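You operate a simulated robot arm through the tools that you are given. There is no shell and no other tool. Be economical: measure what you need, move in short steps, check, and stop when the job is done.

You are at the controls of a simulated robot arm. One attempt, no reset.

TASK
Take the yarn sample with the gold grip and put it in the green peg crate.

The check looks at the end state, three seconds after you hand in, the way a careful person would. Anything else that was tipped, shoved, dropped, spilled or broken makes it a failure.

THE ROBOT
A 7-joint arm with a two-finger parallel gripper, fixed in place. Base frame: the origin is at the foot of the arm, x ahead of it, y to its left, z up. Units: mm, degrees, N and s.
With the tool pointing down near the work surface it reaches from about 300 to 700 mm from the base axis. Its first joint turns from -66.0 to 66.0 degrees. Payload 1.57 kg.
The tool frame sits at the grasp point between the pads (the TCP): z along the fingers, y along the line on which they close. The tips reach 30 mm beyond it. The gripper opens to 110 mm. The fingers are 24 mm wide and 12 mm thick; the gripper's body (48 by 112 mm) begins 78 mm behind the TCP.
Orientation is told as [roll, pitch, yaw] about the base's x, y, z axes, in that order, counted from this pose: with the fingers straight down and closing along the base's y, the tool's x points along the base's -x, its y along +y and its z along -z.

THE INTERFACE
- The arm moves only by the tool apply_moves. Its argument "deltas" is one flat list of numbers, 5 for each row, row after row: the opening, from 0 (shut) to 1 (fully open), then the shift along the tool's x, y, z in units of 150 mm (1.0 is 150 mm), then the turn about the tool's z in units of 90 degrees (1.0 is 90 degrees). In form: [fingers, tx, ty, tz, spin, fingers, tx, ty, tz, spin, ...]. A call has 1 to 12 rows; each row is the pose to reach, as a shift and turn from the pose commanded when the call began, along the tool's axes at that moment. A call with a number of a shift or a turn outside -1 to 1 is refused whole. Each row takes 0.2 s and may step no farther than 50 mm and 8.6 degrees from the row before; otherwise, or with a gripper value out of range, the whole call is refused. A pose out of reach is approached as far as the arm can. The call stops where the force on the tool passes 40 N (or 10 N more than at its start, if that is more) or the arm is blocked; 0.2 s more then pass. Each finger travels about 108 mm/s and halts on what it meets, pressing with about 39 N; the grip force reading is that of the motor and also rises with nothing between the fingers. The clock runs only during rows and for 0.2 s after the last one: add rows that repeat a pose to give the fingers time. The reply holds the time, the measured pose of the TCP, the force on the tool along the base axes, the opening and the grip force, in the units named above and with some noise.
- Cameras (640 x 400 px; columns grow to the right, rows downward): "scene" is fixed at [156.1, -397.6, 1384.2]; the picture's right is [0.81, -0.59, 0.00], its down [-0.44, -0.60, -0.67] and it looks along [0.39, 0.54, -0.74] (base axes); focal length 336 px, centre (320, 200). "wrist" rides on the gripper at [70, 16, -141] in the tool frame; the picture's right is [-0.23, 0.97, 0.00], its down [-0.85, -0.20, -0.48] and it looks along [-0.47, -0.11, 0.88] (tool axes); focal length 222 px, centre (320, 200). There is no depth. A picture from a camera that has moved, and an enlarged one, comes with that camera's place and axes in the base frame and with its lens.
- snapshot(camera): a new picture of that camera. It takes no simulated time.
- close_up(camera, box): a new picture of the part [left, top, right, bottom] of that camera's present view, enlarged. It takes no simulated time.
- sign_off(): hands the job in; it is judged then, once.

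Go step by step. Nothing tells you positions but the pictures and the camera data: compare them with the known pose of the tool, close in by small moves and look again before you grip or let go. The budget is 90 turns and 36 pictures, counting those below and the enlarged ones. Unless the task says otherwise, let go and move clear before handing in, and close with one line.

The tools are called after "Call:" as name(argument=value, ...) on one line, values as JSON. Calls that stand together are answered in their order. apply_moves: Moves the arm, as the interface text tells. Its arguments: {"type":"object","properties":{"deltas":{"type":"array"}},"required":["deltas"]} The other tools are called the same way: snapshot (camera) takes a picture; close_up (camera, box) takes an enlarged picture of a part of a camera's view; sign_off () hands the job in.

At the start:

```text
t: 0.0
tool_pos: [294.6, 3.2, 1100.4]
tool_rot: [0.0, -0.1, 0.0]
contact_force: [-0.2, -0.6, -0.3]
gripper_width: 109.9
gripper_force: 0.0
```

scene: 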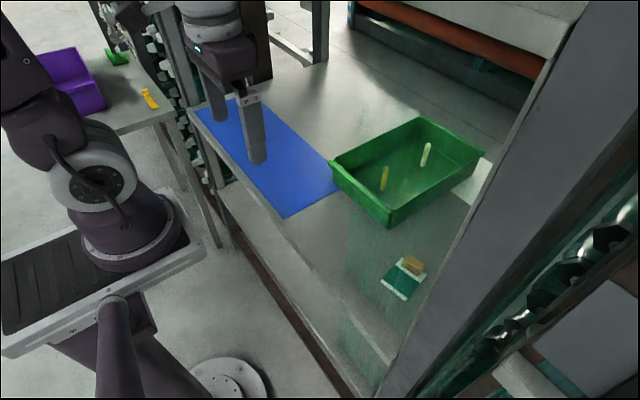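
wrist: 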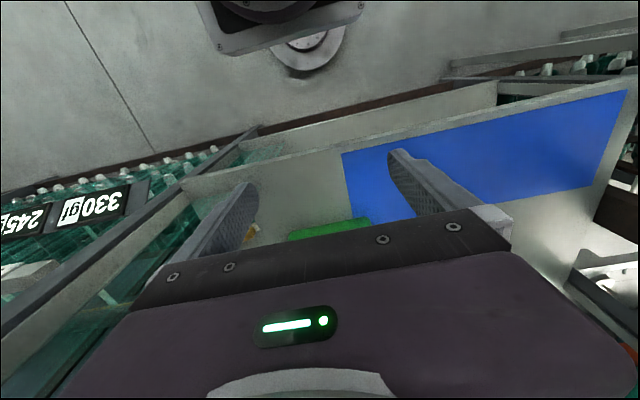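

I see a green crate with two pegs and, near the bottom, a teal sample card with a gold block. I'll look closer at both.

Call:
close_up(camera="scene", box=[340, 220, 468, 300])

Call:
close_up(camera="scene", box=[310, 100, 502, 220])

```text
5.00 times, centred on (404, 260) of scene
camera zoom: at [156.1, -397.6, 1384.2], right [0.81, -0.59, 0.0], down [-0.44, -0.6, -0.67], along [0.39, 0.54, -0.74], focal length 1682 px, centre (-100, -100)
```

zoom: 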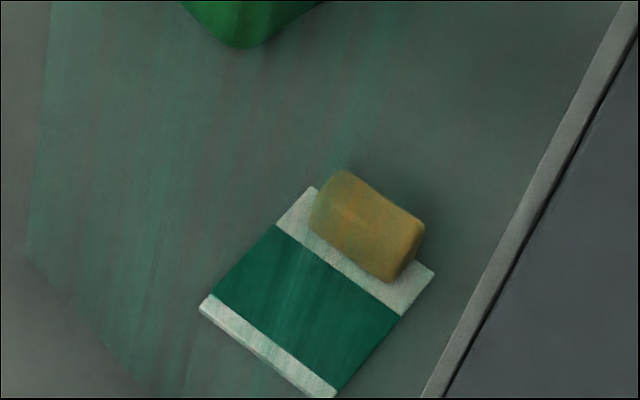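

```text
3.33 times, centred on (406, 160) of scene
camera zoom: at [156.1, -397.6, 1384.2], right [0.81, -0.59, 0.0], down [-0.44, -0.6, -0.67], along [0.39, 0.54, -0.74], focal length 1121 px, centre (33, 333)
```

zoom: 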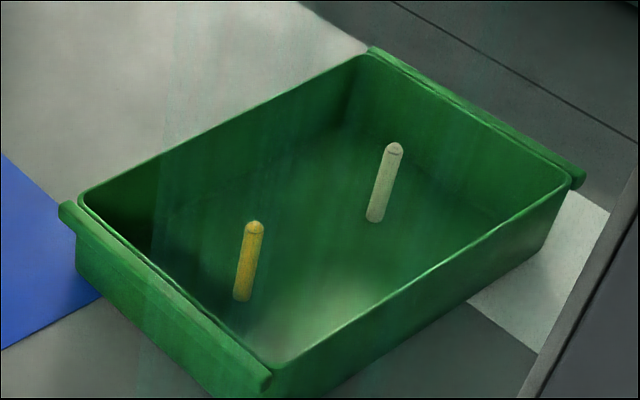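

The card lies near (480, -230) and is turned about 11°. A faintly tinted, streaky patch covers it and could be a transparent pane, so I'll check that before moving.

Call:
close_up(camera="scene", box=[260, 120, 580, 320])

Call:
close_up(camera="scene", box=[290, 240, 514, 380])

```text
2.00 times, centred on (420, 220) of scene
camera zoom: at [156.1, -397.6, 1384.2], right [0.81, -0.59, 0.0], down [-0.44, -0.6, -0.67], along [0.39, 0.54, -0.74], focal length 673 px, centre (120, 160)
```

zoom: 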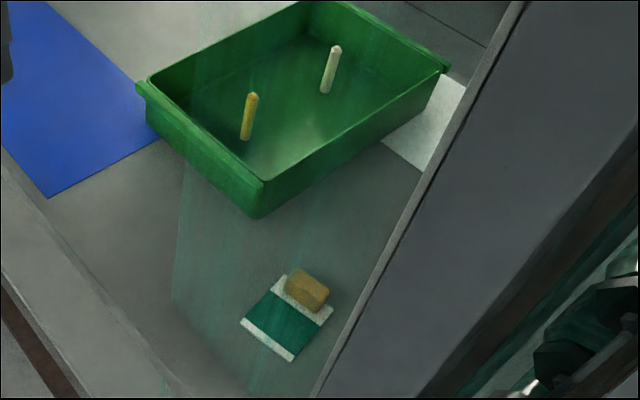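

```text
2.86 times, centred on (402, 310) of scene
camera zoom: at [156.1, -397.6, 1384.2], right [0.81, -0.59, 0.0], down [-0.44, -0.6, -0.67], along [0.39, 0.54, -0.74], focal length 961 px, centre (86, -114)
```

zoom: 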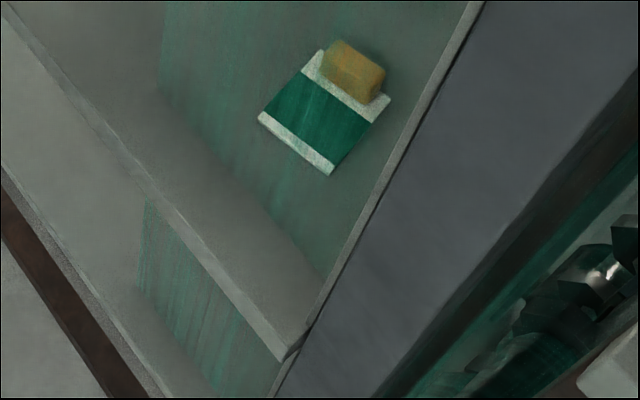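

The tinted edge looks like a vertical sheet standing on the table at about x=395, from y=-156 outward, between the arm and the card. I need to find how high it goes.

Call:
close_up(camera="scene", box=[300, 0, 540, 150])

Call:
close_up(camera="wrist", box=[0, 100, 384, 340])

```text
2.67 times, centred on (420, 75) of scene
camera zoom: at [156.1, -397.6, 1384.2], right [0.81, -0.59, 0.0], down [-0.44, -0.6, -0.67], along [0.39, 0.54, -0.74], focal length 897 px, centre (53, 533)
```

zoom: 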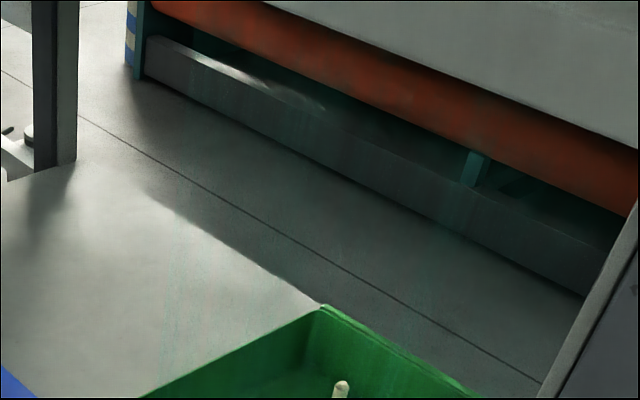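

```text
1.67 times, centred on (192, 220) of wrist
camera zoom: at [226.0, 19.9, 1242.0], right [0.23, 0.97, 0.0], down [0.85, -0.2, 0.48], along [0.47, -0.11, -0.88], focal length 370 px, centre (533, 167)
```

zoom: 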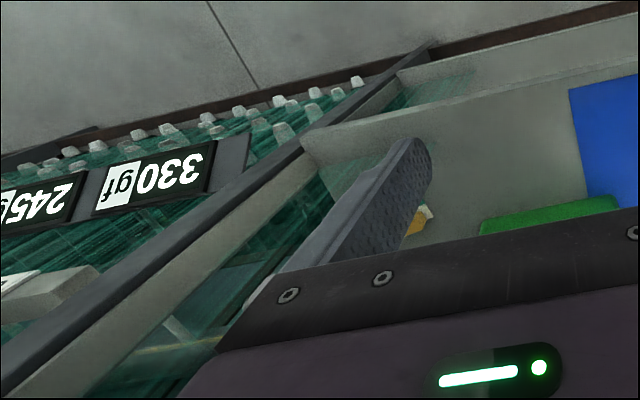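

The tint continues upward, so I'll zoom on its edge to find the top.

Call:
close_up(camera="scene", box=[330, 0, 426, 60])

Call:
close_up(camera="scene", box=[320, 60, 416, 120])

```text
6.67 times, centred on (378, 30) of scene
camera zoom: at [156.1, -397.6, 1384.2], right [0.81, -0.59, 0.0], down [-0.44, -0.6, -0.67], along [0.39, 0.54, -0.74], focal length 2243 px, centre (-67, 1333)
```

zoom: 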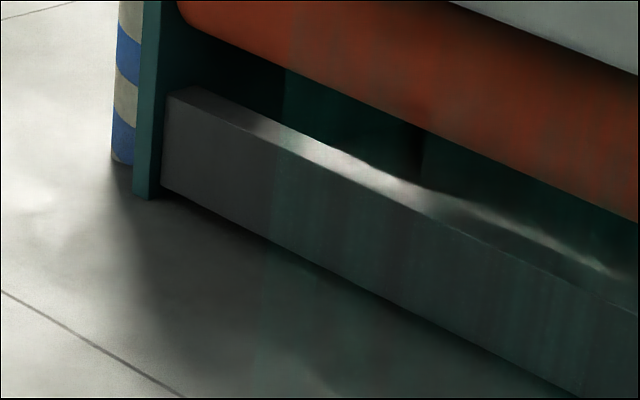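

```text
6.67 times, centred on (368, 90) of scene
camera zoom: at [156.1, -397.6, 1384.2], right [0.81, -0.59, 0.0], down [-0.44, -0.6, -0.67], along [0.39, 0.54, -0.74], focal length 2243 px, centre (0, 933)
```

zoom: 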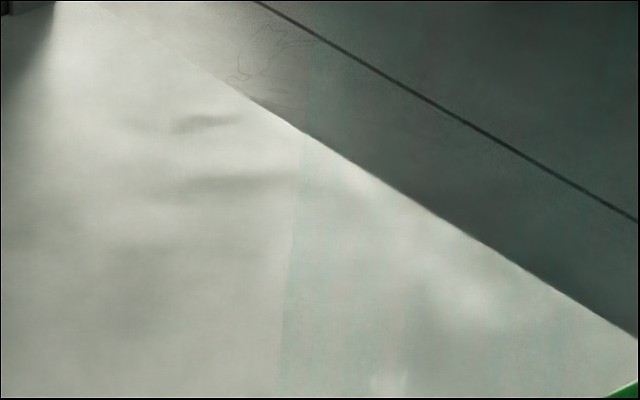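

The sheet runs at about x=395, y<-155, to above z=1270. It looks like a hanging yarn sheet, so I'll go round its edge on the +y side. The crate spans about x 525–811 and y -130 to 55, with its rim near z=880. First I'll move forward and look with the wrist camera.

Call:
apply_moves(deltas=[1, -0.3, 0, 0, 0, 1, -0.6, 0, 0, 0, 1, -0.9, 0, 0, 0, 1, -1, 0, 0, 0])

Call:
snapshot(camera="wrist")

Call:
snapshot(camera="scene")

```text
t: 0.8
tool_pos: [324.6, -2.8, 1101.2]
tool_rot: [-1.5, 2.6, 0.5]
contact_force: [-0.2, 0.3, 0.6]
gripper_width: 110.1
gripper_force: 0.1
stopped in row 4: the arm was blocked; the commanded pose is now the measured one
```

```text
25 pictures are left
camera wrist: at [262.2, 17.0, 1246.6], right [0.22, 0.98, -0.04], down [0.88, -0.18, 0.44], along [0.42, -0.13, -0.9], focal length 222 px, centre (320, 200)
```

wrist: 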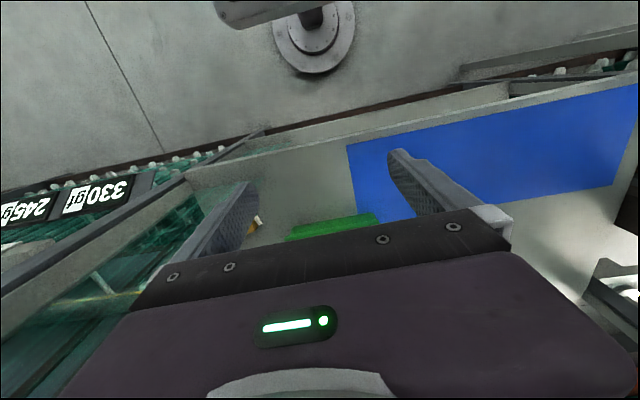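

```text
24 pictures are left
```

scene: 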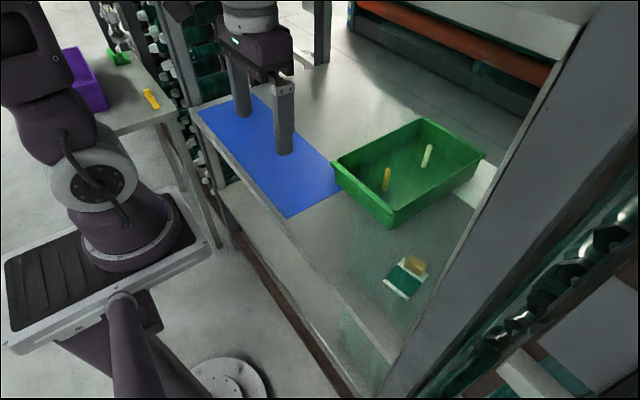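

The arm was blocked early, at x=325, with almost no force on the tool, and the scene picture seems slightly shifted. I'll repeat an earlier crop to compare, and hold still to read the settled pose.

Call:
close_up(camera="scene", box=[260, 120, 580, 320])

Call:
apply_moves(deltas=[1, 0, 0, 0, 0, 1, 0, 0, 0, 0])

```text
2.00 times, centred on (420, 220) of scene
camera zoom: at [143.8, -396.3, 1386.1], right [0.81, -0.59, 0.01], down [-0.43, -0.6, -0.67], along [0.4, 0.54, -0.74], focal length 673 px, centre (120, 160)
```

zoom: 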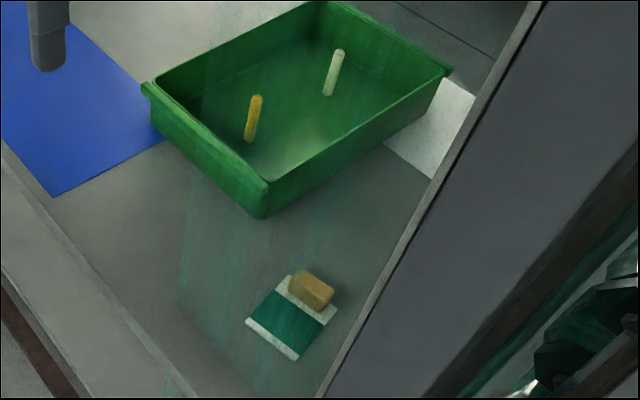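

```text
t: 1.4
tool_pos: [324.4, -2.7, 1101.7]
tool_rot: [-1.6, 2.6, 0.5]
contact_force: [0.6, -0.6, 0.5]
gripper_width: 110.0
gripper_force: 0.0
```

The scene camera was itself displaced by about 12 mm, so the arm touched something out of view. I'll look at the arm in the scene before moving any further.

Call:
close_up(camera="scene", box=[0, 0, 320, 200])

Call:
close_up(camera="scene", box=[0, 200, 320, 400])

```text
2.00 times, centred on (160, 100) of scene
camera zoom: at [143.6, -395.6, 1386.3], right [0.81, -0.59, 0.01], down [-0.43, -0.6, -0.67], along [0.4, 0.54, -0.74], focal length 673 px, centre (640, 400)
```

zoom: 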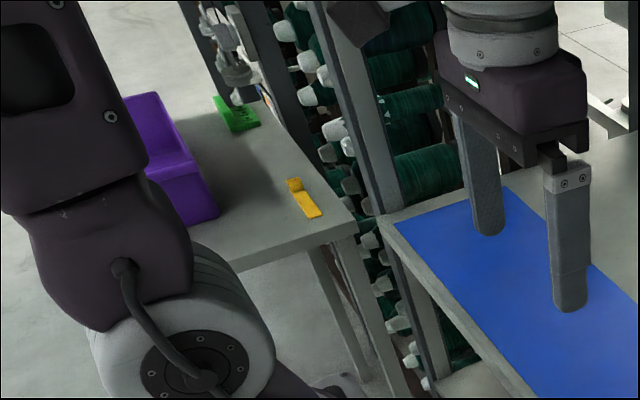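

```text
2.00 times, centred on (160, 300) of scene
camera zoom: at [143.6, -395.6, 1386.3], right [0.81, -0.59, 0.01], down [-0.43, -0.6, -0.67], along [0.4, 0.54, -0.74], focal length 673 px, centre (640, 0)
```

zoom: 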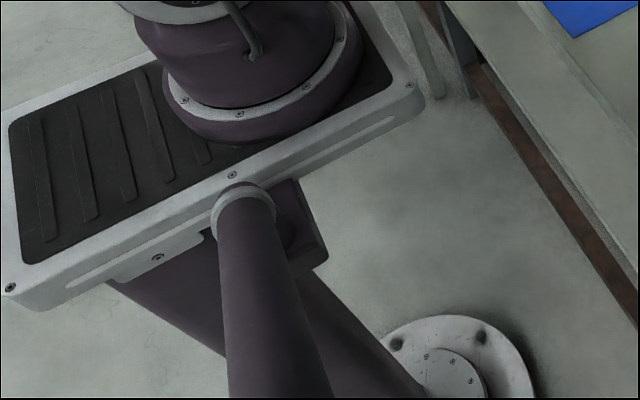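

The camera boom and the arm share one platform, and the camera's change matches that platform leaning back about 0.5°. So the arm is probably pressing on something ahead and out of view. I'll back off gently and see if it recovers.

Call:
apply_moves(deltas=[1, 0.07, 0, 0, 0, 1, 0.14, 0, 0, 0, 1, 0.2, 0, 0, 0, 1, 0.2, 0, 0, 0])

Call:
snapshot(camera="wrist")

Call:
close_up(camera="scene", box=[0, 0, 640, 400])

```text
t: 2.4
tool_pos: [310.5, -4.9, 1099.8]
tool_rot: [-1.6, 3.5, 0.4]
contact_force: [0.4, 0.0, 0.7]
gripper_width: 110.0
gripper_force: 0.1
```

```text
20 pictures are left
camera wrist: at [249.2, 15.0, 1243.8], right [0.22, 0.97, -0.04], down [0.88, -0.18, 0.43], along [0.41, -0.13, -0.9], focal length 222 px, centre (320, 200)
```

wrist: 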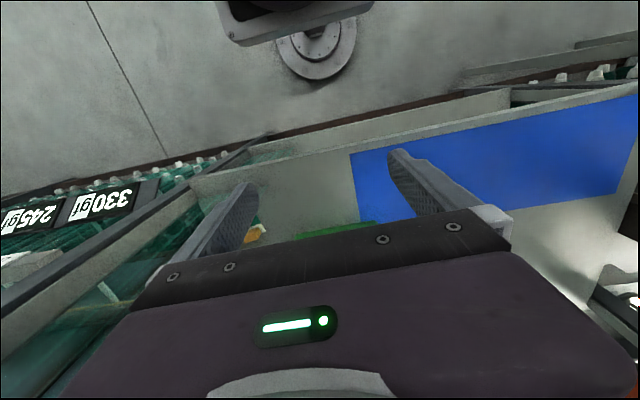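

```text
1.00 times, centred on (320, 200) of scene
camera zoom: at [156.2, -397.6, 1384.2], right [0.81, -0.59, 0.0], down [-0.44, -0.6, -0.67], along [0.39, 0.54, -0.74], focal length 336 px, centre (320, 200)
```

zoom: 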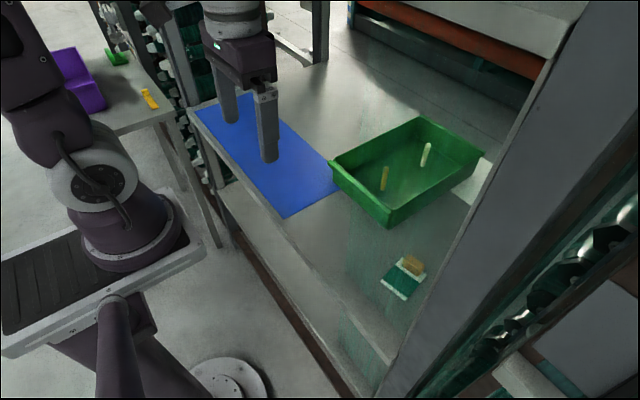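

The camera has returned to its place, so the platform only flexed. The arm still sits about 16 mm from its commanded pose, so I'll probe with a small upward move to see which way is free.

Call:
apply_moves(deltas=[1, 0, 0, -0.05, 0, 1, 0, 0, -0.1, 0, 1, 0, 0, -0.15, 0, 1, 0, 0, -0.2, 0, 1, 0, 0, -0.2, 0, 1, 0, 0, -0.2, 0])

```text
t: 3.8
tool_pos: [312.9, -5.4, 1129.3]
tool_rot: [-1.6, 3.4, 0.3]
contact_force: [-0.8, -0.1, -1.1]
gripper_width: 109.8
gripper_force: 0.0
```

Upward motion tracks well, so the offset is only the flex released at the stop. The obstacle is ahead at a higher level and doesn't touch the gripper, so I'll lower the tool first and then try forward in small steps.

Call:
apply_moves(deltas=[1, 0, 0, 0.15, 0, 1, 0, 0, 0.3, 0, 1, 0, 0, 0.45, 0, 1, 0, 0, 0.6, 0, 1, 0, 0, 0.75, 0, 1, 0, 0, 0.9, 0, 1, 0, 0, 1, 0, 1, 0, 0, 1, 0])

```text
t: 5.6
tool_pos: [303.9, -9.5, 979.9]
tool_rot: [-1.6, 3.4, 0.3]
contact_force: [0.6, 0.3, 0.3]
gripper_width: 109.9
gripper_force: 0.0
out of reach, approached as far as the arm can: row 6
```

That worked, though it is close to the inner reach limit. Next I'll go forward slowly at this height.

Call:
apply_moves(deltas=[1, -0.07, 0, 0, 0, 1, -0.14, 0, 0, 0, 1, -0.21, 0, 0, 0, 1, -0.28, 0, 0, 0, 1, -0.35, 0, 0, 0, 1, -0.42, 0, 0, 0, 1, -0.42, 0, 0, 0])

```text
t: 7.2
tool_pos: [350.2, -9.1, 977.1]
tool_rot: [-1.6, 3.9, 0.3]
contact_force: [-0.5, 0.5, 0.0]
gripper_width: 110.1
gripper_force: 0.1
```

It's about 16 mm short, so I'll check whether the platform is flexing again.

Call:
snapshot(camera="scene")

Call:
close_up(camera="scene", box=[0, 0, 320, 200])

```text
18 pictures are left
```

scene: 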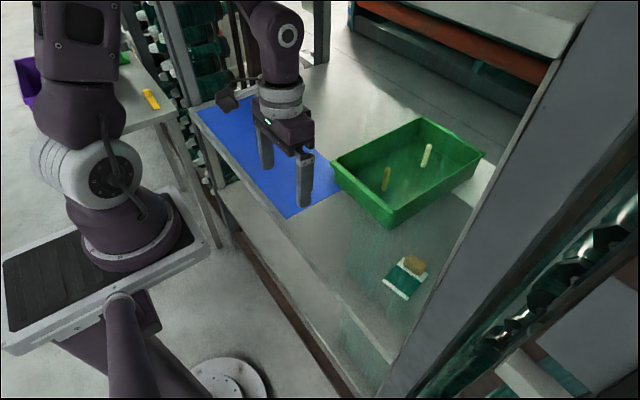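

```text
2.00 times, centred on (160, 100) of scene
camera zoom: at [146.4, -397.5, 1385.4], right [0.81, -0.59, 0.01], down [-0.43, -0.6, -0.67], along [0.4, 0.54, -0.74], focal length 673 px, centre (640, 400)
```

zoom: 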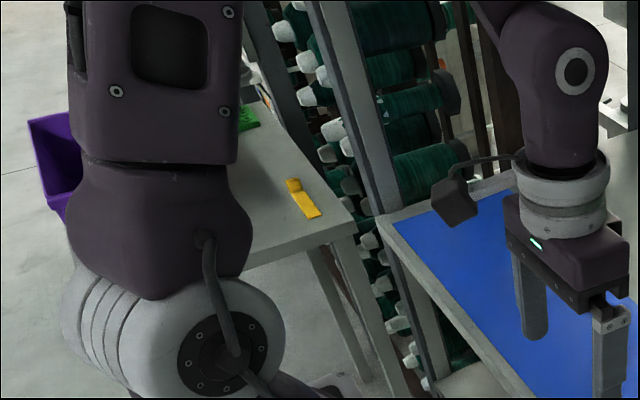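

The platform leans again, so there is an obstacle above z≈1200, outside the camera view, that meets the wrist or forearm. I'll back off, go much lower, and advance under it.

Call:
apply_moves(deltas=[1, 0.07, 0, 0, 0, 1, 0.14, 0, 0, 0, 1, 0.2, 0, 0, 0, 1, 0.2, 0, 0.1, 0, 1, 0.2, 0, 0.2, 0, 1, 0.2, 0, 0.3, 0, 1, 0.2, 0, 0.4, 0, 1, 0.2, 0, 0.5, 0, 1, 0.2, 0, 0.6, 0, 1, 0.2, 0, 0.7, 0, 1, 0.2, 0, 0.7, 0])

Call:
snapshot(camera="scene")

```text
t: 9.6
tool_pos: [347.8, -0.5, 906.4]
tool_rot: [-0.4, -4.3, 1.5]
contact_force: [0.8, 0.8, 0.1]
gripper_width: 110.0
gripper_force: 0.1
```

```text
16 pictures are left
```

scene: 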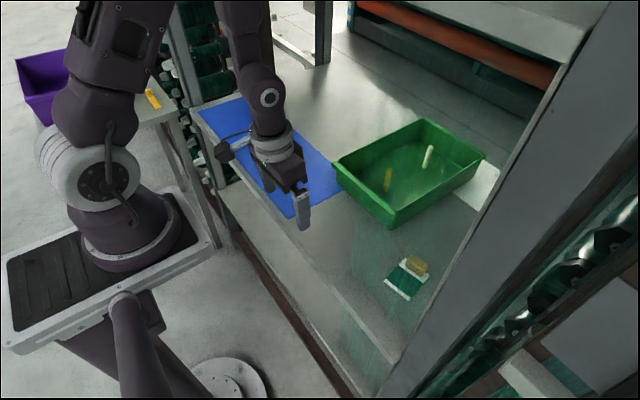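

Going down was obstructed too. From the arm's geometry, the forearm or elbow is meeting something at about x≈390, above z≈1200. I'll back out and raise the tool so the wrist camera can look down on that area.

Call:
apply_moves(deltas=[1, 0, 0, -0.15, 0, 1, 0.03, 0, -0.3, 0, 1, 0.06, 0, -0.45, 0, 1, 0.1, 0, -0.6, 0, 1, 0.1, 0, -0.75, 0, 1, 0.1, 0, -0.9, 0, 1, 0.1, 0, -1, 0, 1, 0.1, 0, -1, 0])

Call:
apply_moves(deltas=[1, 0, 0, -0.15, 0, 1, 0, 0, -0.3, 0, 1, 0, 0, -0.45, 0, 1, 0, 0, -0.6, 0, 1, 0, 0, -0.75, 0, 1, 0, 0, -0.9, 0, 1, 0, 0, -1, 0, 1, 0, 0, -1, 0])

Call:
apply_moves(deltas=[1, 0, 0, -0.15, 0, 1, 0, 0, -0.3, 0, 1, 0, 0, -0.45, 0, 1, 0, 0, -0.6, 0, 1, 0, 0, -0.75, 0, 1, 0, 0, -0.9, 0, 1, 0, 0, -1, 0, 1, 0, 0, -1, 0])

```text
t: 11.4
tool_pos: [324.6, -9.3, 1023.7]
tool_rot: [-1.6, 3.4, 0.4]
contact_force: [-0.3, -0.2, 0.7]
gripper_width: 109.8
gripper_force: 0.0
```

```text
t: 12.3
tool_pos: [259.8, -19.1, 1059.7]
tool_rot: [-4.5, 16.2, -0.7]
contact_force: [0.7, -0.3, 0.0]
gripper_width: 110.0
gripper_force: 0.0
stopped in row 4: the arm was blocked; the commanded pose is now the measured one
```

```text
t: 13.3
tool_pos: [275.2, -12.0, 1140.7]
tool_rot: [-4.3, 17.5, -1.0]
contact_force: [-20.5, 0.6, -10.9]
gripper_width: 110.1
gripper_force: 0.1
stopped in row 5: the force on the tool passed its limit (the readings are from after the stop); the commanded pose is now the measured one
```

I should not have chained those calls: the wrist caught under something above it and the tool has tilted. I'll ease away, back and down, then look.

Call:
apply_moves(deltas=[1, 0.05, 0, 0.05, 0, 1, 0.1, 0, 0.1, 0, 1, 0.15, 0, 0.1, 0, 1, 0.15, 0, 0.1, 0])

```text
t: 14.3
tool_pos: [252.7, -13.7, 1132.2]
tool_rot: [-4.4, 17.4, -0.9]
contact_force: [0.5, 0.2, -0.1]
gripper_width: 110.0
gripper_force: 0.1
```

Call:
snapshot(camera="wrist")

Call:
snapshot(camera="scene")

```text
15 pictures are left
camera wrist: at [229.3, 14.0, 1286.2], right [0.21, 0.97, -0.14], down [0.96, -0.18, 0.21], along [0.18, -0.18, -0.97], focal length 222 px, centre (320, 200)
```

wrist: 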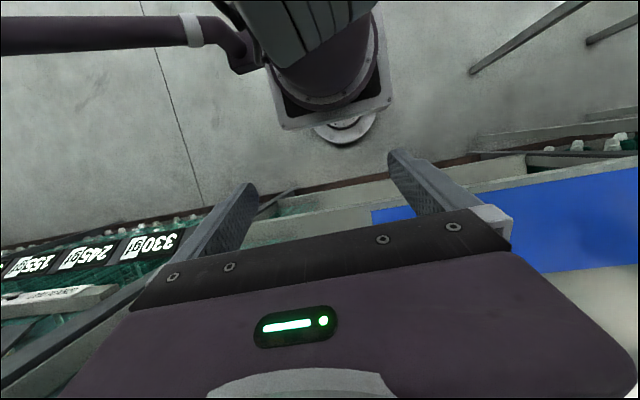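

```text
14 pictures are left
```

scene: 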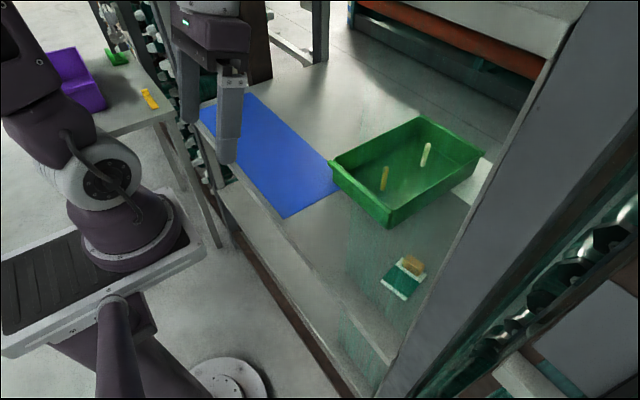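

A dark brown vertical thing stands behind the gripper at the top of the scene picture. I'll zoom on it to tell whether it stands far away or hangs near the arm.

Call:
close_up(camera="scene", box=[160, 0, 352, 120])

```text
3.33 times, centred on (256, 60) of scene
camera zoom: at [156.1, -397.6, 1384.2], right [0.81, -0.59, 0.0], down [-0.44, -0.6, -0.67], along [0.39, 0.54, -0.74], focal length 1121 px, centre (533, 667)
```

zoom: 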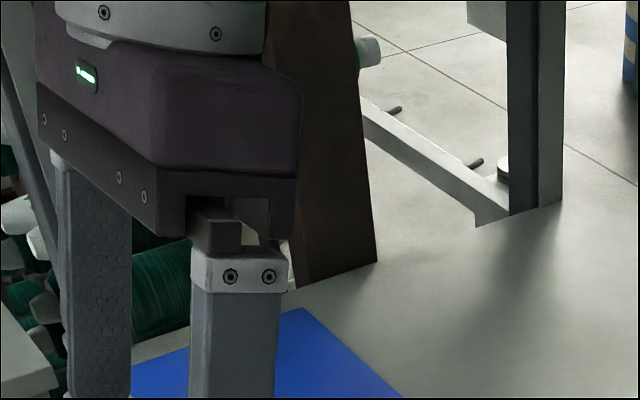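

That post stands beyond the table, so it isn't the obstacle. I'll rise straight up while drawing slightly back, so the wrist camera can look over the area.

Call:
apply_moves(deltas=[1, 0.1, 0, -0.08, 0, 1, 0.15, 0, -0.2, 0, 1, 0.2, 0, -0.33, 0, 1, 0.24, 0, -0.46, 0, 1, 0.28, 0, -0.6, 0, 1, 0.28, 0, -0.6, 0])

```text
t: 15.7
tool_pos: [239.4, -6.0, 1230.2]
tool_rot: [-4.5, 17.5, -0.9]
contact_force: [-0.4, -0.5, -0.2]
gripper_width: 110.3
gripper_force: 0.1
```

Free so far. I'll continue up.

Call:
apply_moves(deltas=[1, 0.05, 0, -0.16, 0, 1, 0.1, 0, -0.32, 0, 1, 0.15, 0, -0.48, 0, 1, 0.2, 0, -0.64, 0, 1, 0.25, 0, -0.8, 0, 1, 0.3, 0, -0.95, 0, 1, 0.3, 0, -0.95, 0])

Call:
snapshot(camera="wrist")

```text
t: 17.3
tool_pos: [247.4, -5.8, 1288.7]
tool_rot: [-4.5, 17.5, -0.9]
contact_force: [0.6, 0.9, 0.7]
gripper_width: 110.3
gripper_force: 0.0
out of reach, approached as far as the arm can: row 3, 4, 5, 6, 7
```

```text
12 pictures are left
camera wrist: at [224.0, 22.3, 1442.6], right [0.21, 0.97, -0.14], down [0.96, -0.18, 0.21], along [0.18, -0.18, -0.97], focal length 222 px, centre (320, 200)
```

wrist: 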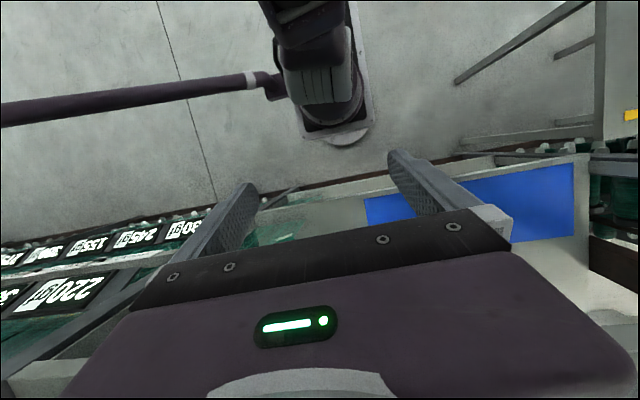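

The gripper hides the view ahead, but the lower corners may show either end of a crossbar. I'll enlarge those.

Call:
close_up(camera="wrist", box=[480, 130, 640, 400])

Call:
close_up(camera="wrist", box=[0, 180, 320, 400])

```text
1.48 times, centred on (560, 265) of wrist
camera zoom: at [224.0, 22.3, 1442.6], right [0.21, 0.97, -0.14], down [0.96, -0.18, 0.21], along [0.18, -0.18, -0.97], focal length 329 px, centre (-36, 104)
```

zoom: 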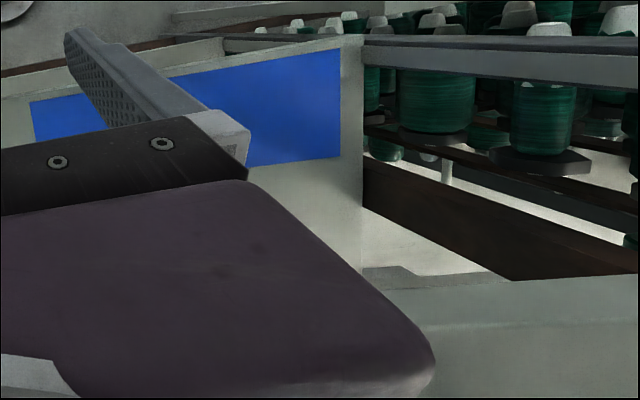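

```text
1.82 times, centred on (160, 290) of wrist
camera zoom: at [224.0, 22.3, 1442.6], right [0.21, 0.97, -0.14], down [0.96, -0.18, 0.21], along [0.18, -0.18, -0.97], focal length 404 px, centre (611, 36)
```

zoom: 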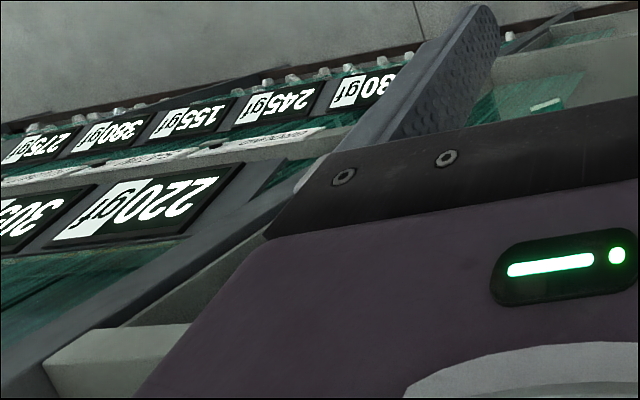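

Now I can place the obstacle. It is a crossbeam along y, with its near lower edge at about x≈362, z≈1301 and its top near 1320. The yarn sheet hangs from it at x≈395, y<-156.

The arm has to pass under the beam with a low elbow. I'll unfold it to the left in front of the beam, reach low, then sweep round to the sample. First I'll come down a little.

Call:
apply_moves(deltas=[1, -0.034, 0.012, 0.16, 0, 1, -0.068, 0.025, 0.33, 0, 1, -0.1, 0.037, 0.49, 0, 1, -0.137, 0.05, 0.654, 0, 1, -0.137, 0.05, 0.654, 0])

```text
t: 18.5
tool_pos: [240.3, -4.6, 1186.0]
tool_rot: [-4.5, 17.5, -0.9]
contact_force: [-0.2, -0.2, -0.8]
gripper_width: 109.9
gripper_force: 0.0
```

Tracking is good. Now to the left, and slightly back.

Call:
apply_moves(deltas=[1, 0.03, 0.19, -0.006, 0, 1, 0.06, 0.38, -0.012, 0, 1, 0.09, 0.57, -0.018, 0, 1, 0.12, 0.76, -0.024, 0, 1, 0.141, 0.932, -0.028, 0, 1, 0.141, 0.932, -0.028, 0])

```text
t: 19.9
tool_pos: [220.7, 136.9, 1188.9]
tool_rot: [-4.4, 17.5, -0.9]
contact_force: [0.5, 0.2, -0.1]
gripper_width: 110.0
gripper_force: 0.0
```

Call:
apply_moves(deltas=[1, -0.022, 0.165, 0.064, 0, 1, -0.043, 0.33, 0.13, 0, 1, -0.065, 0.5, 0.193, 0, 1, -0.086, 0.66, 0.258, 0, 1, -0.108, 0.827, 0.322, 0, 1, -0.108, 0.827, 0.322, 0])

```text
t: 21.3
tool_pos: [221.7, 256.3, 1127.4]
tool_rot: [-4.4, 17.5, -0.7]
contact_force: [0.7, -0.2, -0.1]
gripper_width: 109.8
gripper_force: 0.0
```

Clear so far. Descending in front of the beam.

Call:
apply_moves(deltas=[1, -0.046, 0.056, 0.145, 0, 1, -0.092, 0.112, 0.29, 0, 1, -0.138, 0.168, 0.434, 0, 1, -0.185, 0.224, 0.58, 0, 1, -0.231, 0.28, 0.723, 0, 1, -0.277, 0.336, 0.868, 0, 1, -0.277, 0.336, 0.868, 0])

Call:
snapshot(camera="scene")

```text
t: 22.9
tool_pos: [219.1, 296.2, 987.1]
tool_rot: [-4.4, 17.5, -0.9]
contact_force: [0.3, 0.8, 0.2]
gripper_width: 109.7
gripper_force: 0.0
```

```text
9 pictures are left
```

scene: 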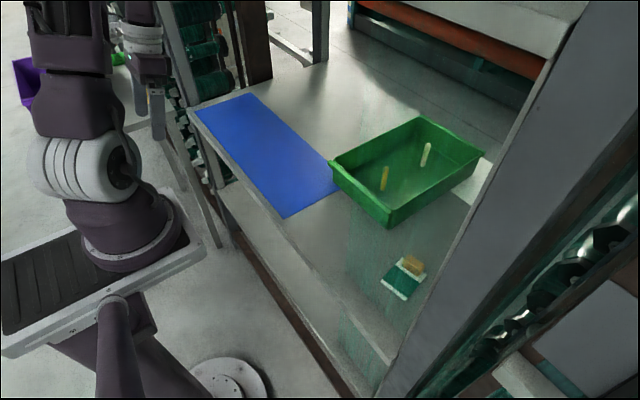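

The arm is folded to the left with no flex in the platform. I'll lower and extend under the beam.

Call:
apply_moves(deltas=[1, -0.085, 0.035, 0.092, 0, 1, -0.17, 0.07, 0.184, 0, 1, -0.256, 0.104, 0.277, 0, 1, -0.34, 0.139, 0.369, 0, 1, -0.427, 0.174, 0.461, 0, 1, -0.427, 0.174, 0.461, 0])

```text
t: 24.3
tool_pos: [258.6, 315.5, 899.3]
tool_rot: [-4.4, 17.5, -0.9]
contact_force: [1.1, 0.0, -0.1]
gripper_width: 110.0
gripper_force: 0.1
```

Call:
apply_moves(deltas=[1, -0.16, 0.077, -0.071, 0, 1, -0.32, 0.155, -0.141, 0, 1, -0.48, 0.232, -0.212, 0, 1, -0.64, 0.31, -0.282, 0, 1, -0.8, 0.387, -0.353, 0, 1, -0.8, 0.387, -0.353, 0])

```text
t: 25.7
tool_pos: [389.5, 378.1, 909.0]
tool_rot: [-4.4, 17.5, -0.9]
contact_force: [0.7, 0.0, 1.2]
gripper_width: 109.9
gripper_force: 0.0
```

It's tracking cleanly under the beam. Next I'll stretch out, with height to clear the crate rim, and sweep to the right over the crate.

Call:
apply_moves(deltas=[1, -0.13, 0.043, -0.105, 0, 1, -0.26, 0.086, -0.21, 0, 1, -0.391, 0.129, -0.316, 0, 1, -0.391, 0.129, -0.316, 0])

```text
t: 26.7
tool_pos: [452.4, 395.2, 932.9]
tool_rot: [-4.5, 17.6, -0.9]
contact_force: [0.1, 0.5, -0.2]
gripper_width: 110.0
gripper_force: 0.1
out of reach, approached as far as the arm can: row 3, 4
```

That is the outer reach, about 587 mm from the arm axis at the wrist. I'll sweep right just inside it.

Call:
apply_moves(deltas=[1, -0.1, -0.17, -0.024, 0, 1, -0.21, -0.33, -0.048, 0, 1, -0.32, -0.5, -0.073, 0, 1, -0.43, -0.66, -0.097, 0, 1, -0.543, -0.83, -0.121, 0, 1, -0.543, -0.83, -0.121, 0])

```text
t: 28.1
tool_pos: [536.1, 272.0, 934.0]
tool_rot: [-4.4, 17.5, -0.9]
contact_force: [0.3, 0.3, -0.1]
gripper_width: 109.8
gripper_force: 0.0
```

Call:
apply_moves(deltas=[1, -0.07, -0.187, -0.013, 0, 1, -0.14, -0.374, -0.026, 0, 1, -0.21, -0.561, -0.04, 0, 1, -0.28, -0.748, -0.053, 0, 1, -0.349, -0.935, -0.066, 0, 1, -0.349, -0.935, -0.066, 0])

Call:
snapshot(camera="scene")

```text
t: 29.5
tool_pos: [590.4, 133.4, 940.1]
tool_rot: [-4.4, 17.6, -0.9]
contact_force: [0.4, -1.2, 0.1]
gripper_width: 110.3
gripper_force: 0.0
```

```text
8 pictures are left
```

scene: 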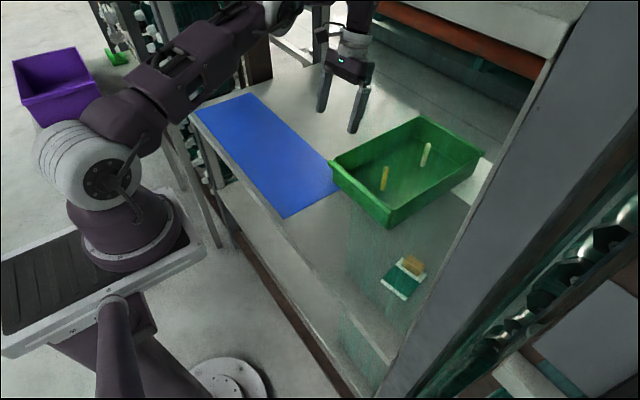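

The whole arm is below the beam now. I'll continue over the crate.

Call:
apply_moves(deltas=[1, -0.026, -0.187, 0.006, 0, 1, -0.052, -0.375, 0.013, 0, 1, -0.078, -0.563, 0.02, 0, 1, -0.103, -0.75, 0.026, 0, 1, -0.129, -0.938, 0.033, 0, 1, -0.129, -0.938, 0.033, 0])

```text
t: 30.9
tool_pos: [609.5, -8.4, 940.6]
tool_rot: [-4.5, 17.5, -0.9]
contact_force: [0.2, 0.2, 0.4]
gripper_width: 109.7
gripper_force: 0.0
```

Call:
apply_moves(deltas=[1, 0.012, -0.16, 0.016, 0, 1, 0.024, -0.32, 0.032, 0, 1, 0.035, -0.478, 0.049, 0, 1, 0.047, -0.638, 0.065, 0, 1, 0.058, -0.797, 0.081, 0, 1, 0.058, -0.797, 0.081, 0])

```text
t: 32.3
tool_pos: [597.1, -130.1, 938.4]
tool_rot: [-4.5, 17.5, -1.0]
contact_force: [0.8, -0.4, 0.6]
gripper_width: 109.7
gripper_force: 0.0
```

Call:
apply_moves(deltas=[1, 0.031, -0.125, 0.02, -0.03, 1, 0.062, -0.25, 0.04, -0.06, 1, 0.094, -0.374, 0.06, -0.09, 1, 0.125, -0.5, 0.08, -0.11, 1, 0.156, -0.623, 0.098, -0.13, 1, 0.156, -0.623, 0.098, -0.13])

Call:
snapshot(camera="wrist")

Call:
snapshot(camera="scene")

```text
t: 33.7
tool_pos: [572.5, -224.7, 938.8]
tool_rot: [-0.8, 18.0, 11.4]
contact_force: [-0.1, -0.3, 1.0]
gripper_width: 110.0
gripper_force: 0.0
```

```text
7 pictures are left
camera wrist: at [546.7, -210.8, 1094.3], right [0.02, 1.0, -0.08], down [0.98, 0.0, 0.19], along [0.19, -0.08, -0.98], focal length 222 px, centre (320, 200)
```

wrist: 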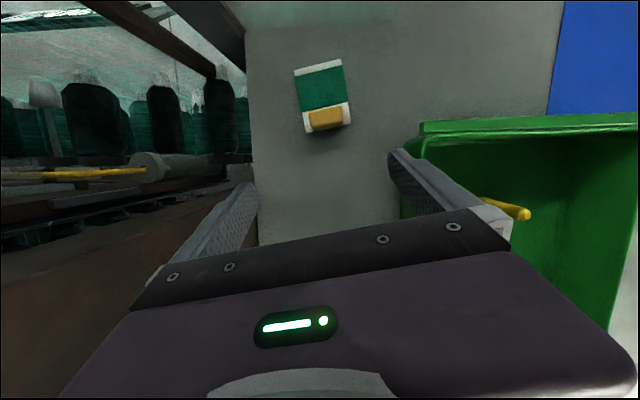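

```text
6 pictures are left
```

scene: 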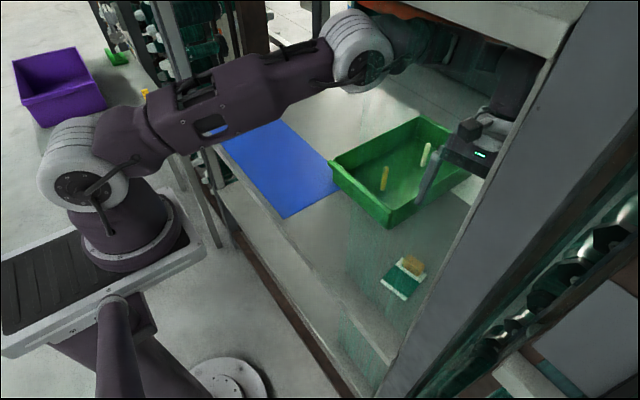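

The arm has come round the sheet with the elbow on the left, and the sample is in the wrist view. Both cameras put the gold block at about (503, -225), 44 mm long, and the tool yaw matches it. I'll approach above it.

Call:
apply_moves(deltas=[0.85, 0.046, 0.02, 0.11, 0, 0.85, 0.092, 0.04, 0.22, 0, 0.85, 0.138, 0.06, 0.33, 0, 0.85, 0.184, 0.08, 0.44, 0, 0.85, 0.23, 0.1, 0.55, 0, 0.85, 0.23, 0.1, 0.55, 0])

Call:
snapshot(camera="wrist")

```text
t: 35.1
tool_pos: [510.8, -221.3, 869.2]
tool_rot: [-0.7, 17.9, 11.5]
contact_force: [0.2, -0.1, 0.0]
gripper_width: 93.4
gripper_force: 0.0
```

```text
5 pictures are left
camera wrist: at [485.4, -207.7, 1025.1], right [0.02, 1.0, -0.08], down [0.98, 0.0, 0.19], along [0.19, -0.08, -0.98], focal length 222 px, centre (320, 200)
```

wrist: 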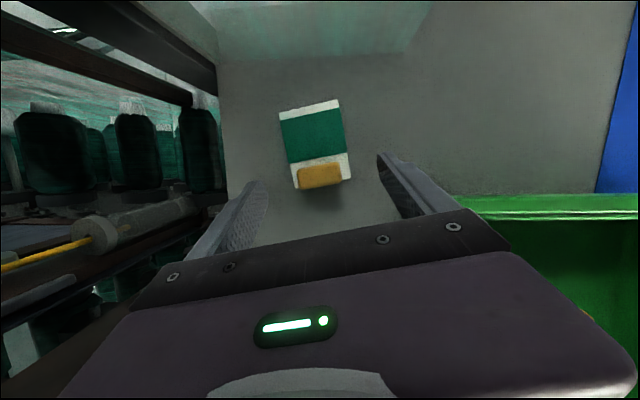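

The fingertips line up over the block. I'll go straight down 31 mm, watching the force.

Call:
apply_moves(deltas=[0.85, -0.016, -0.001, 0.05, 0, 0.85, -0.032, -0.002, 0.1, 0, 0.85, -0.048, -0.003, 0.15, 0, 0.85, -0.063, -0.004, 0.197, 0, 0.85, -0.063, -0.004, 0.197, 0])

Call:
snapshot(camera="wrist")

```text
t: 36.3
tool_pos: [510.9, -220.8, 837.3]
tool_rot: [-0.7, 18.0, 11.4]
contact_force: [1.0, -0.9, 0.2]
gripper_width: 93.6
gripper_force: 0.0
```

```text
4 pictures are left
camera wrist: at [486.1, -208.4, 994.2], right [0.02, 1.0, -0.08], down [0.98, 0.0, 0.19], along [0.19, -0.08, -0.98], focal length 222 px, centre (320, 200)
```

wrist: 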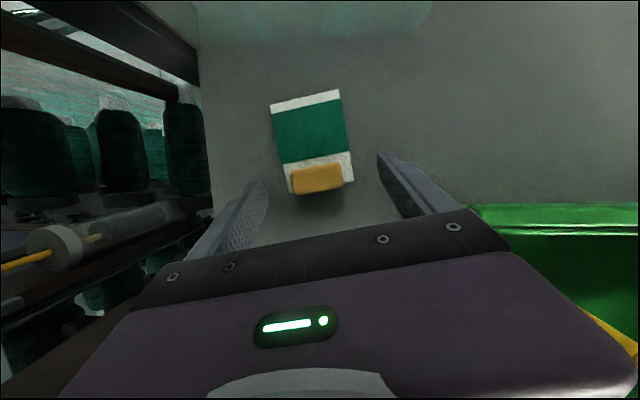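

The block sits centred between the fingers, with the tips just above the card. Closing.

Call:
apply_moves(deltas=[0.5, 0, -0.013, 0, 0, 0.3, 0, -0.013, 0, 0, 0.2, 0, -0.013, 0, 0, 0.2, 0, -0.013, 0, 0, 0.2, 0, -0.013, 0, 0])

```text
t: 37.5
tool_pos: [512.3, -224.1, 839.2]
tool_rot: [-0.8, 18.1, 11.4]
contact_force: [0.0, 0.0, 0.1]
gripper_width: 38.3
gripper_force: 39.5
```

Gripped at 38 mm with firm force. Lifting a little, then checking.

Call:
apply_moves(deltas=[0.2, 0.03, 0, -0.09, 0, 0.2, 0.06, 0, -0.18, 0, 0.2, 0.09, 0, -0.27, 0, 0.2, 0.124, 0, -0.38, 0, 0.2, 0.124, 0, -0.38, 0])

Call:
snapshot(camera="wrist")

```text
t: 38.7
tool_pos: [512.7, -222.4, 897.9]
tool_rot: [-0.7, 18.0, 11.4]
contact_force: [0.0, 0.0, -0.3]
gripper_width: 38.7
gripper_force: 39.1
```

```text
3 pictures are left
camera wrist: at [486.6, -209.8, 1054.5], right [0.02, 1.0, -0.08], down [0.98, 0.0, 0.19], along [0.19, -0.08, -0.98], focal length 222 px, centre (320, 200)
```

wrist: 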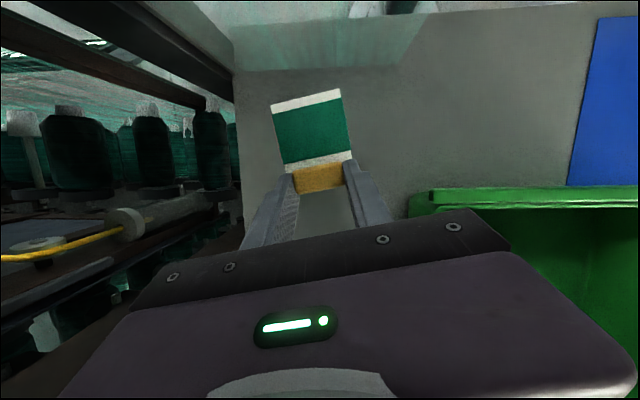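

The sample is held level. I'll raise it above the rim and move outward before swinging over the crate.

Call:
apply_moves(deltas=[0.2, 0.03, 0, -0.09, 0, 0.2, 0.06, 0, -0.19, 0, 0.2, -0.03, -0.025, -0.28, 0, 0.2, -0.12, -0.05, -0.37, 0, 0.2, -0.21, -0.075, -0.453, 0, 0.2, -0.21, -0.075, -0.453, 0])

```text
t: 40.1
tool_pos: [563.6, -223.5, 953.5]
tool_rot: [-0.8, 17.9, 11.4]
contact_force: [0.1, -0.4, -0.1]
gripper_width: 38.4
gripper_force: 38.9
```

Call:
apply_moves(deltas=[0.2, -0.065, 0.14, -0.023, 0.02, 0.2, -0.13, 0.28, -0.046, 0.04, 0.2, -0.195, 0.42, -0.07, 0.06, 0.2, -0.26, 0.56, -0.092, 0.08, 0.2, -0.325, 0.7, -0.115, 0.1, 0.2, -0.39, 0.845, -0.138, 0.127, 0.2, -0.39, 0.845, -0.138, 0.127])

```text
t: 41.7
tool_pos: [600.0, -87.0, 953.1]
tool_rot: [-4.3, 17.5, -0.6]
contact_force: [-0.1, 0.6, 0.0]
gripper_width: 38.3
gripper_force: 39.0
```

Call:
apply_moves(deltas=[0.2, -0.04, 0.01, 0.08, 0, 0.2, -0.08, 0.02, 0.16, 0, 0.2, -0.12, 0.03, 0.24, 0, 0.2, -0.157, 0.04, 0.319, 0, 0.2, -0.157, 0.04, 0.319, 0])

Call:
snapshot(camera="wrist")

```text
t: 42.9
tool_pos: [606.0, -84.6, 902.9]
tool_rot: [-4.3, 17.5, -0.6]
contact_force: [0.7, -0.5, 0.4]
gripper_width: 38.3
gripper_force: 39.1
```

```text
2 pictures are left
camera wrist: at [583.0, -56.5, 1056.4], right [0.2, 0.97, -0.14], down [0.96, -0.17, 0.21], along [0.18, -0.18, -0.97], focal length 222 px, centre (320, 200)
```

wrist: 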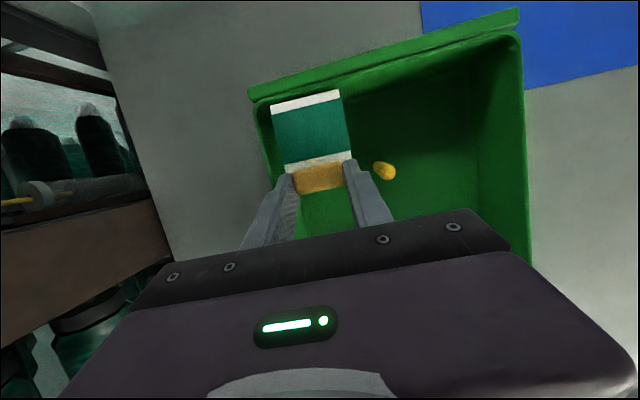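

The card is inside the rim outline but close to the near and side walls. I'll shift forward and slightly left while lowering.

Call:
apply_moves(deltas=[0.2, -0.065, 0.027, 0, 0, 0.2, -0.09, 0.03, 0.05, 0, 0.2, -0.115, 0.035, 0.1, 0, 0.2, -0.14, 0.04, 0.15, 0, 0.2, -0.159, 0.043, 0.192, 0, 0.2, -0.159, 0.043, 0.192, 0])

```text
t: 44.3
tool_pos: [622.1, -79.7, 865.2]
tool_rot: [-4.3, 17.5, -0.6]
contact_force: [-0.6, -0.4, 0.2]
gripper_width: 38.4
gripper_force: 39.0
```

Call:
apply_moves(deltas=[0.2, -0.025, 0.003, 0.034, 0, 0.2, -0.05, 0.006, 0.068, 0, 0.2, -0.074, 0.009, 0.102, 0, 0.2, -0.074, 0.009, 0.102, 0])

Call:
snapshot(camera="wrist")

```text
t: 45.3
tool_pos: [625.3, -80.7, 848.7]
tool_rot: [-4.3, 17.4, -0.6]
contact_force: [-0.5, -0.5, -1.2]
gripper_width: 38.3
gripper_force: 38.9
out of reach, approached as far as the arm can: row 2
```

```text
1 pictures are left
camera wrist: at [600.6, -53.1, 1003.3], right [0.2, 0.97, -0.14], down [0.96, -0.17, 0.21], along [0.18, -0.18, -0.97], focal length 222 px, centre (320, 200)
```

wrist: 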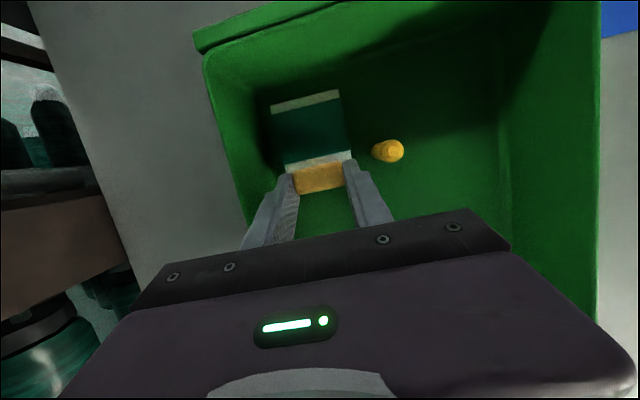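

The card is well clear of the walls and the peg, a few mm above the floor. I'll lower until it rests lightly.

Call:
apply_moves(deltas=[0.2, 0.001, 0.001, 0.012, 0, 0.2, 0.002, 0.002, 0.024, 0, 0.2, 0.003, 0.003, 0.036, 0, 0.2, 0.003, 0.003, 0.036, 0])

```text
t: 46.3
tool_pos: [625.2, -80.6, 844.4]
tool_rot: [-4.4, 17.4, -0.7]
contact_force: [3.6, -1.1, 20.7]
gripper_width: 38.6
gripper_force: 39.4
```

It is in contact with the floor. I'll ease up about 1 mm and open only slightly, because of the peg and the wall.

Call:
apply_moves(deltas=[0.2, 0, 0, -0.008, 0, 0.38, 0, 0, -0.008, 0, 0.42, 0, 0, -0.008, 0, 0.45, 0, 0, -0.008, 0, 0.45, 0, 0, -0.008, 0])

```text
t: 47.5
tool_pos: [624.9, -80.7, 844.8]
tool_rot: [-4.3, 17.5, -0.6]
contact_force: [-0.5, 0.2, 0.3]
gripper_width: 49.7
gripper_force: 0.0
```

Released. Rising straight up out of the crate.

Call:
apply_moves(deltas=[0.45, 0.037, -0.009, -0.113, 0, 0.45, 0.077, -0.018, -0.227, 0, 0.45, 0.125, -0.027, -0.34, 0, 0.45, 0.175, -0.037, -0.453, 0, 0.45, 0.225, -0.046, -0.567, 0, 0.45, 0.271, -0.055, -0.68, 0, 0.45, 0.271, -0.055, -0.68, 0])

Call:
snapshot(camera="wrist")

```text
t: 49.1
tool_pos: [617.1, -79.3, 955.4]
tool_rot: [-4.3, 17.5, -0.6]
contact_force: [0.0, -0.3, 0.7]
gripper_width: 49.3
gripper_force: 0.1
```

```text
0 pictures are left
camera wrist: at [593.0, -53.2, 1109.5], right [0.2, 0.97, -0.14], down [0.96, -0.17, 0.21], along [0.18, -0.18, -0.97], focal length 222 px, centre (320, 200)
```

wrist: 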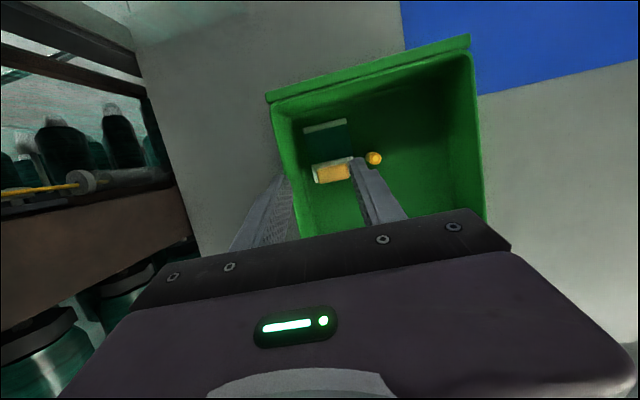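

The sample lies flat on the crate floor beside the yellow peg. The gripper is empty and well above the rim, and the crate and its pegs look undisturbed, so I'm handing in.

Call:
sign_off()

```text
The job is handed in.
```

The gold-grip yarn sample is in the green peg crate, lying flat, with the gripper released and clear; on the way the arm pressed against an overhead crossbeam several times before I found a path under it, with no visible damage.
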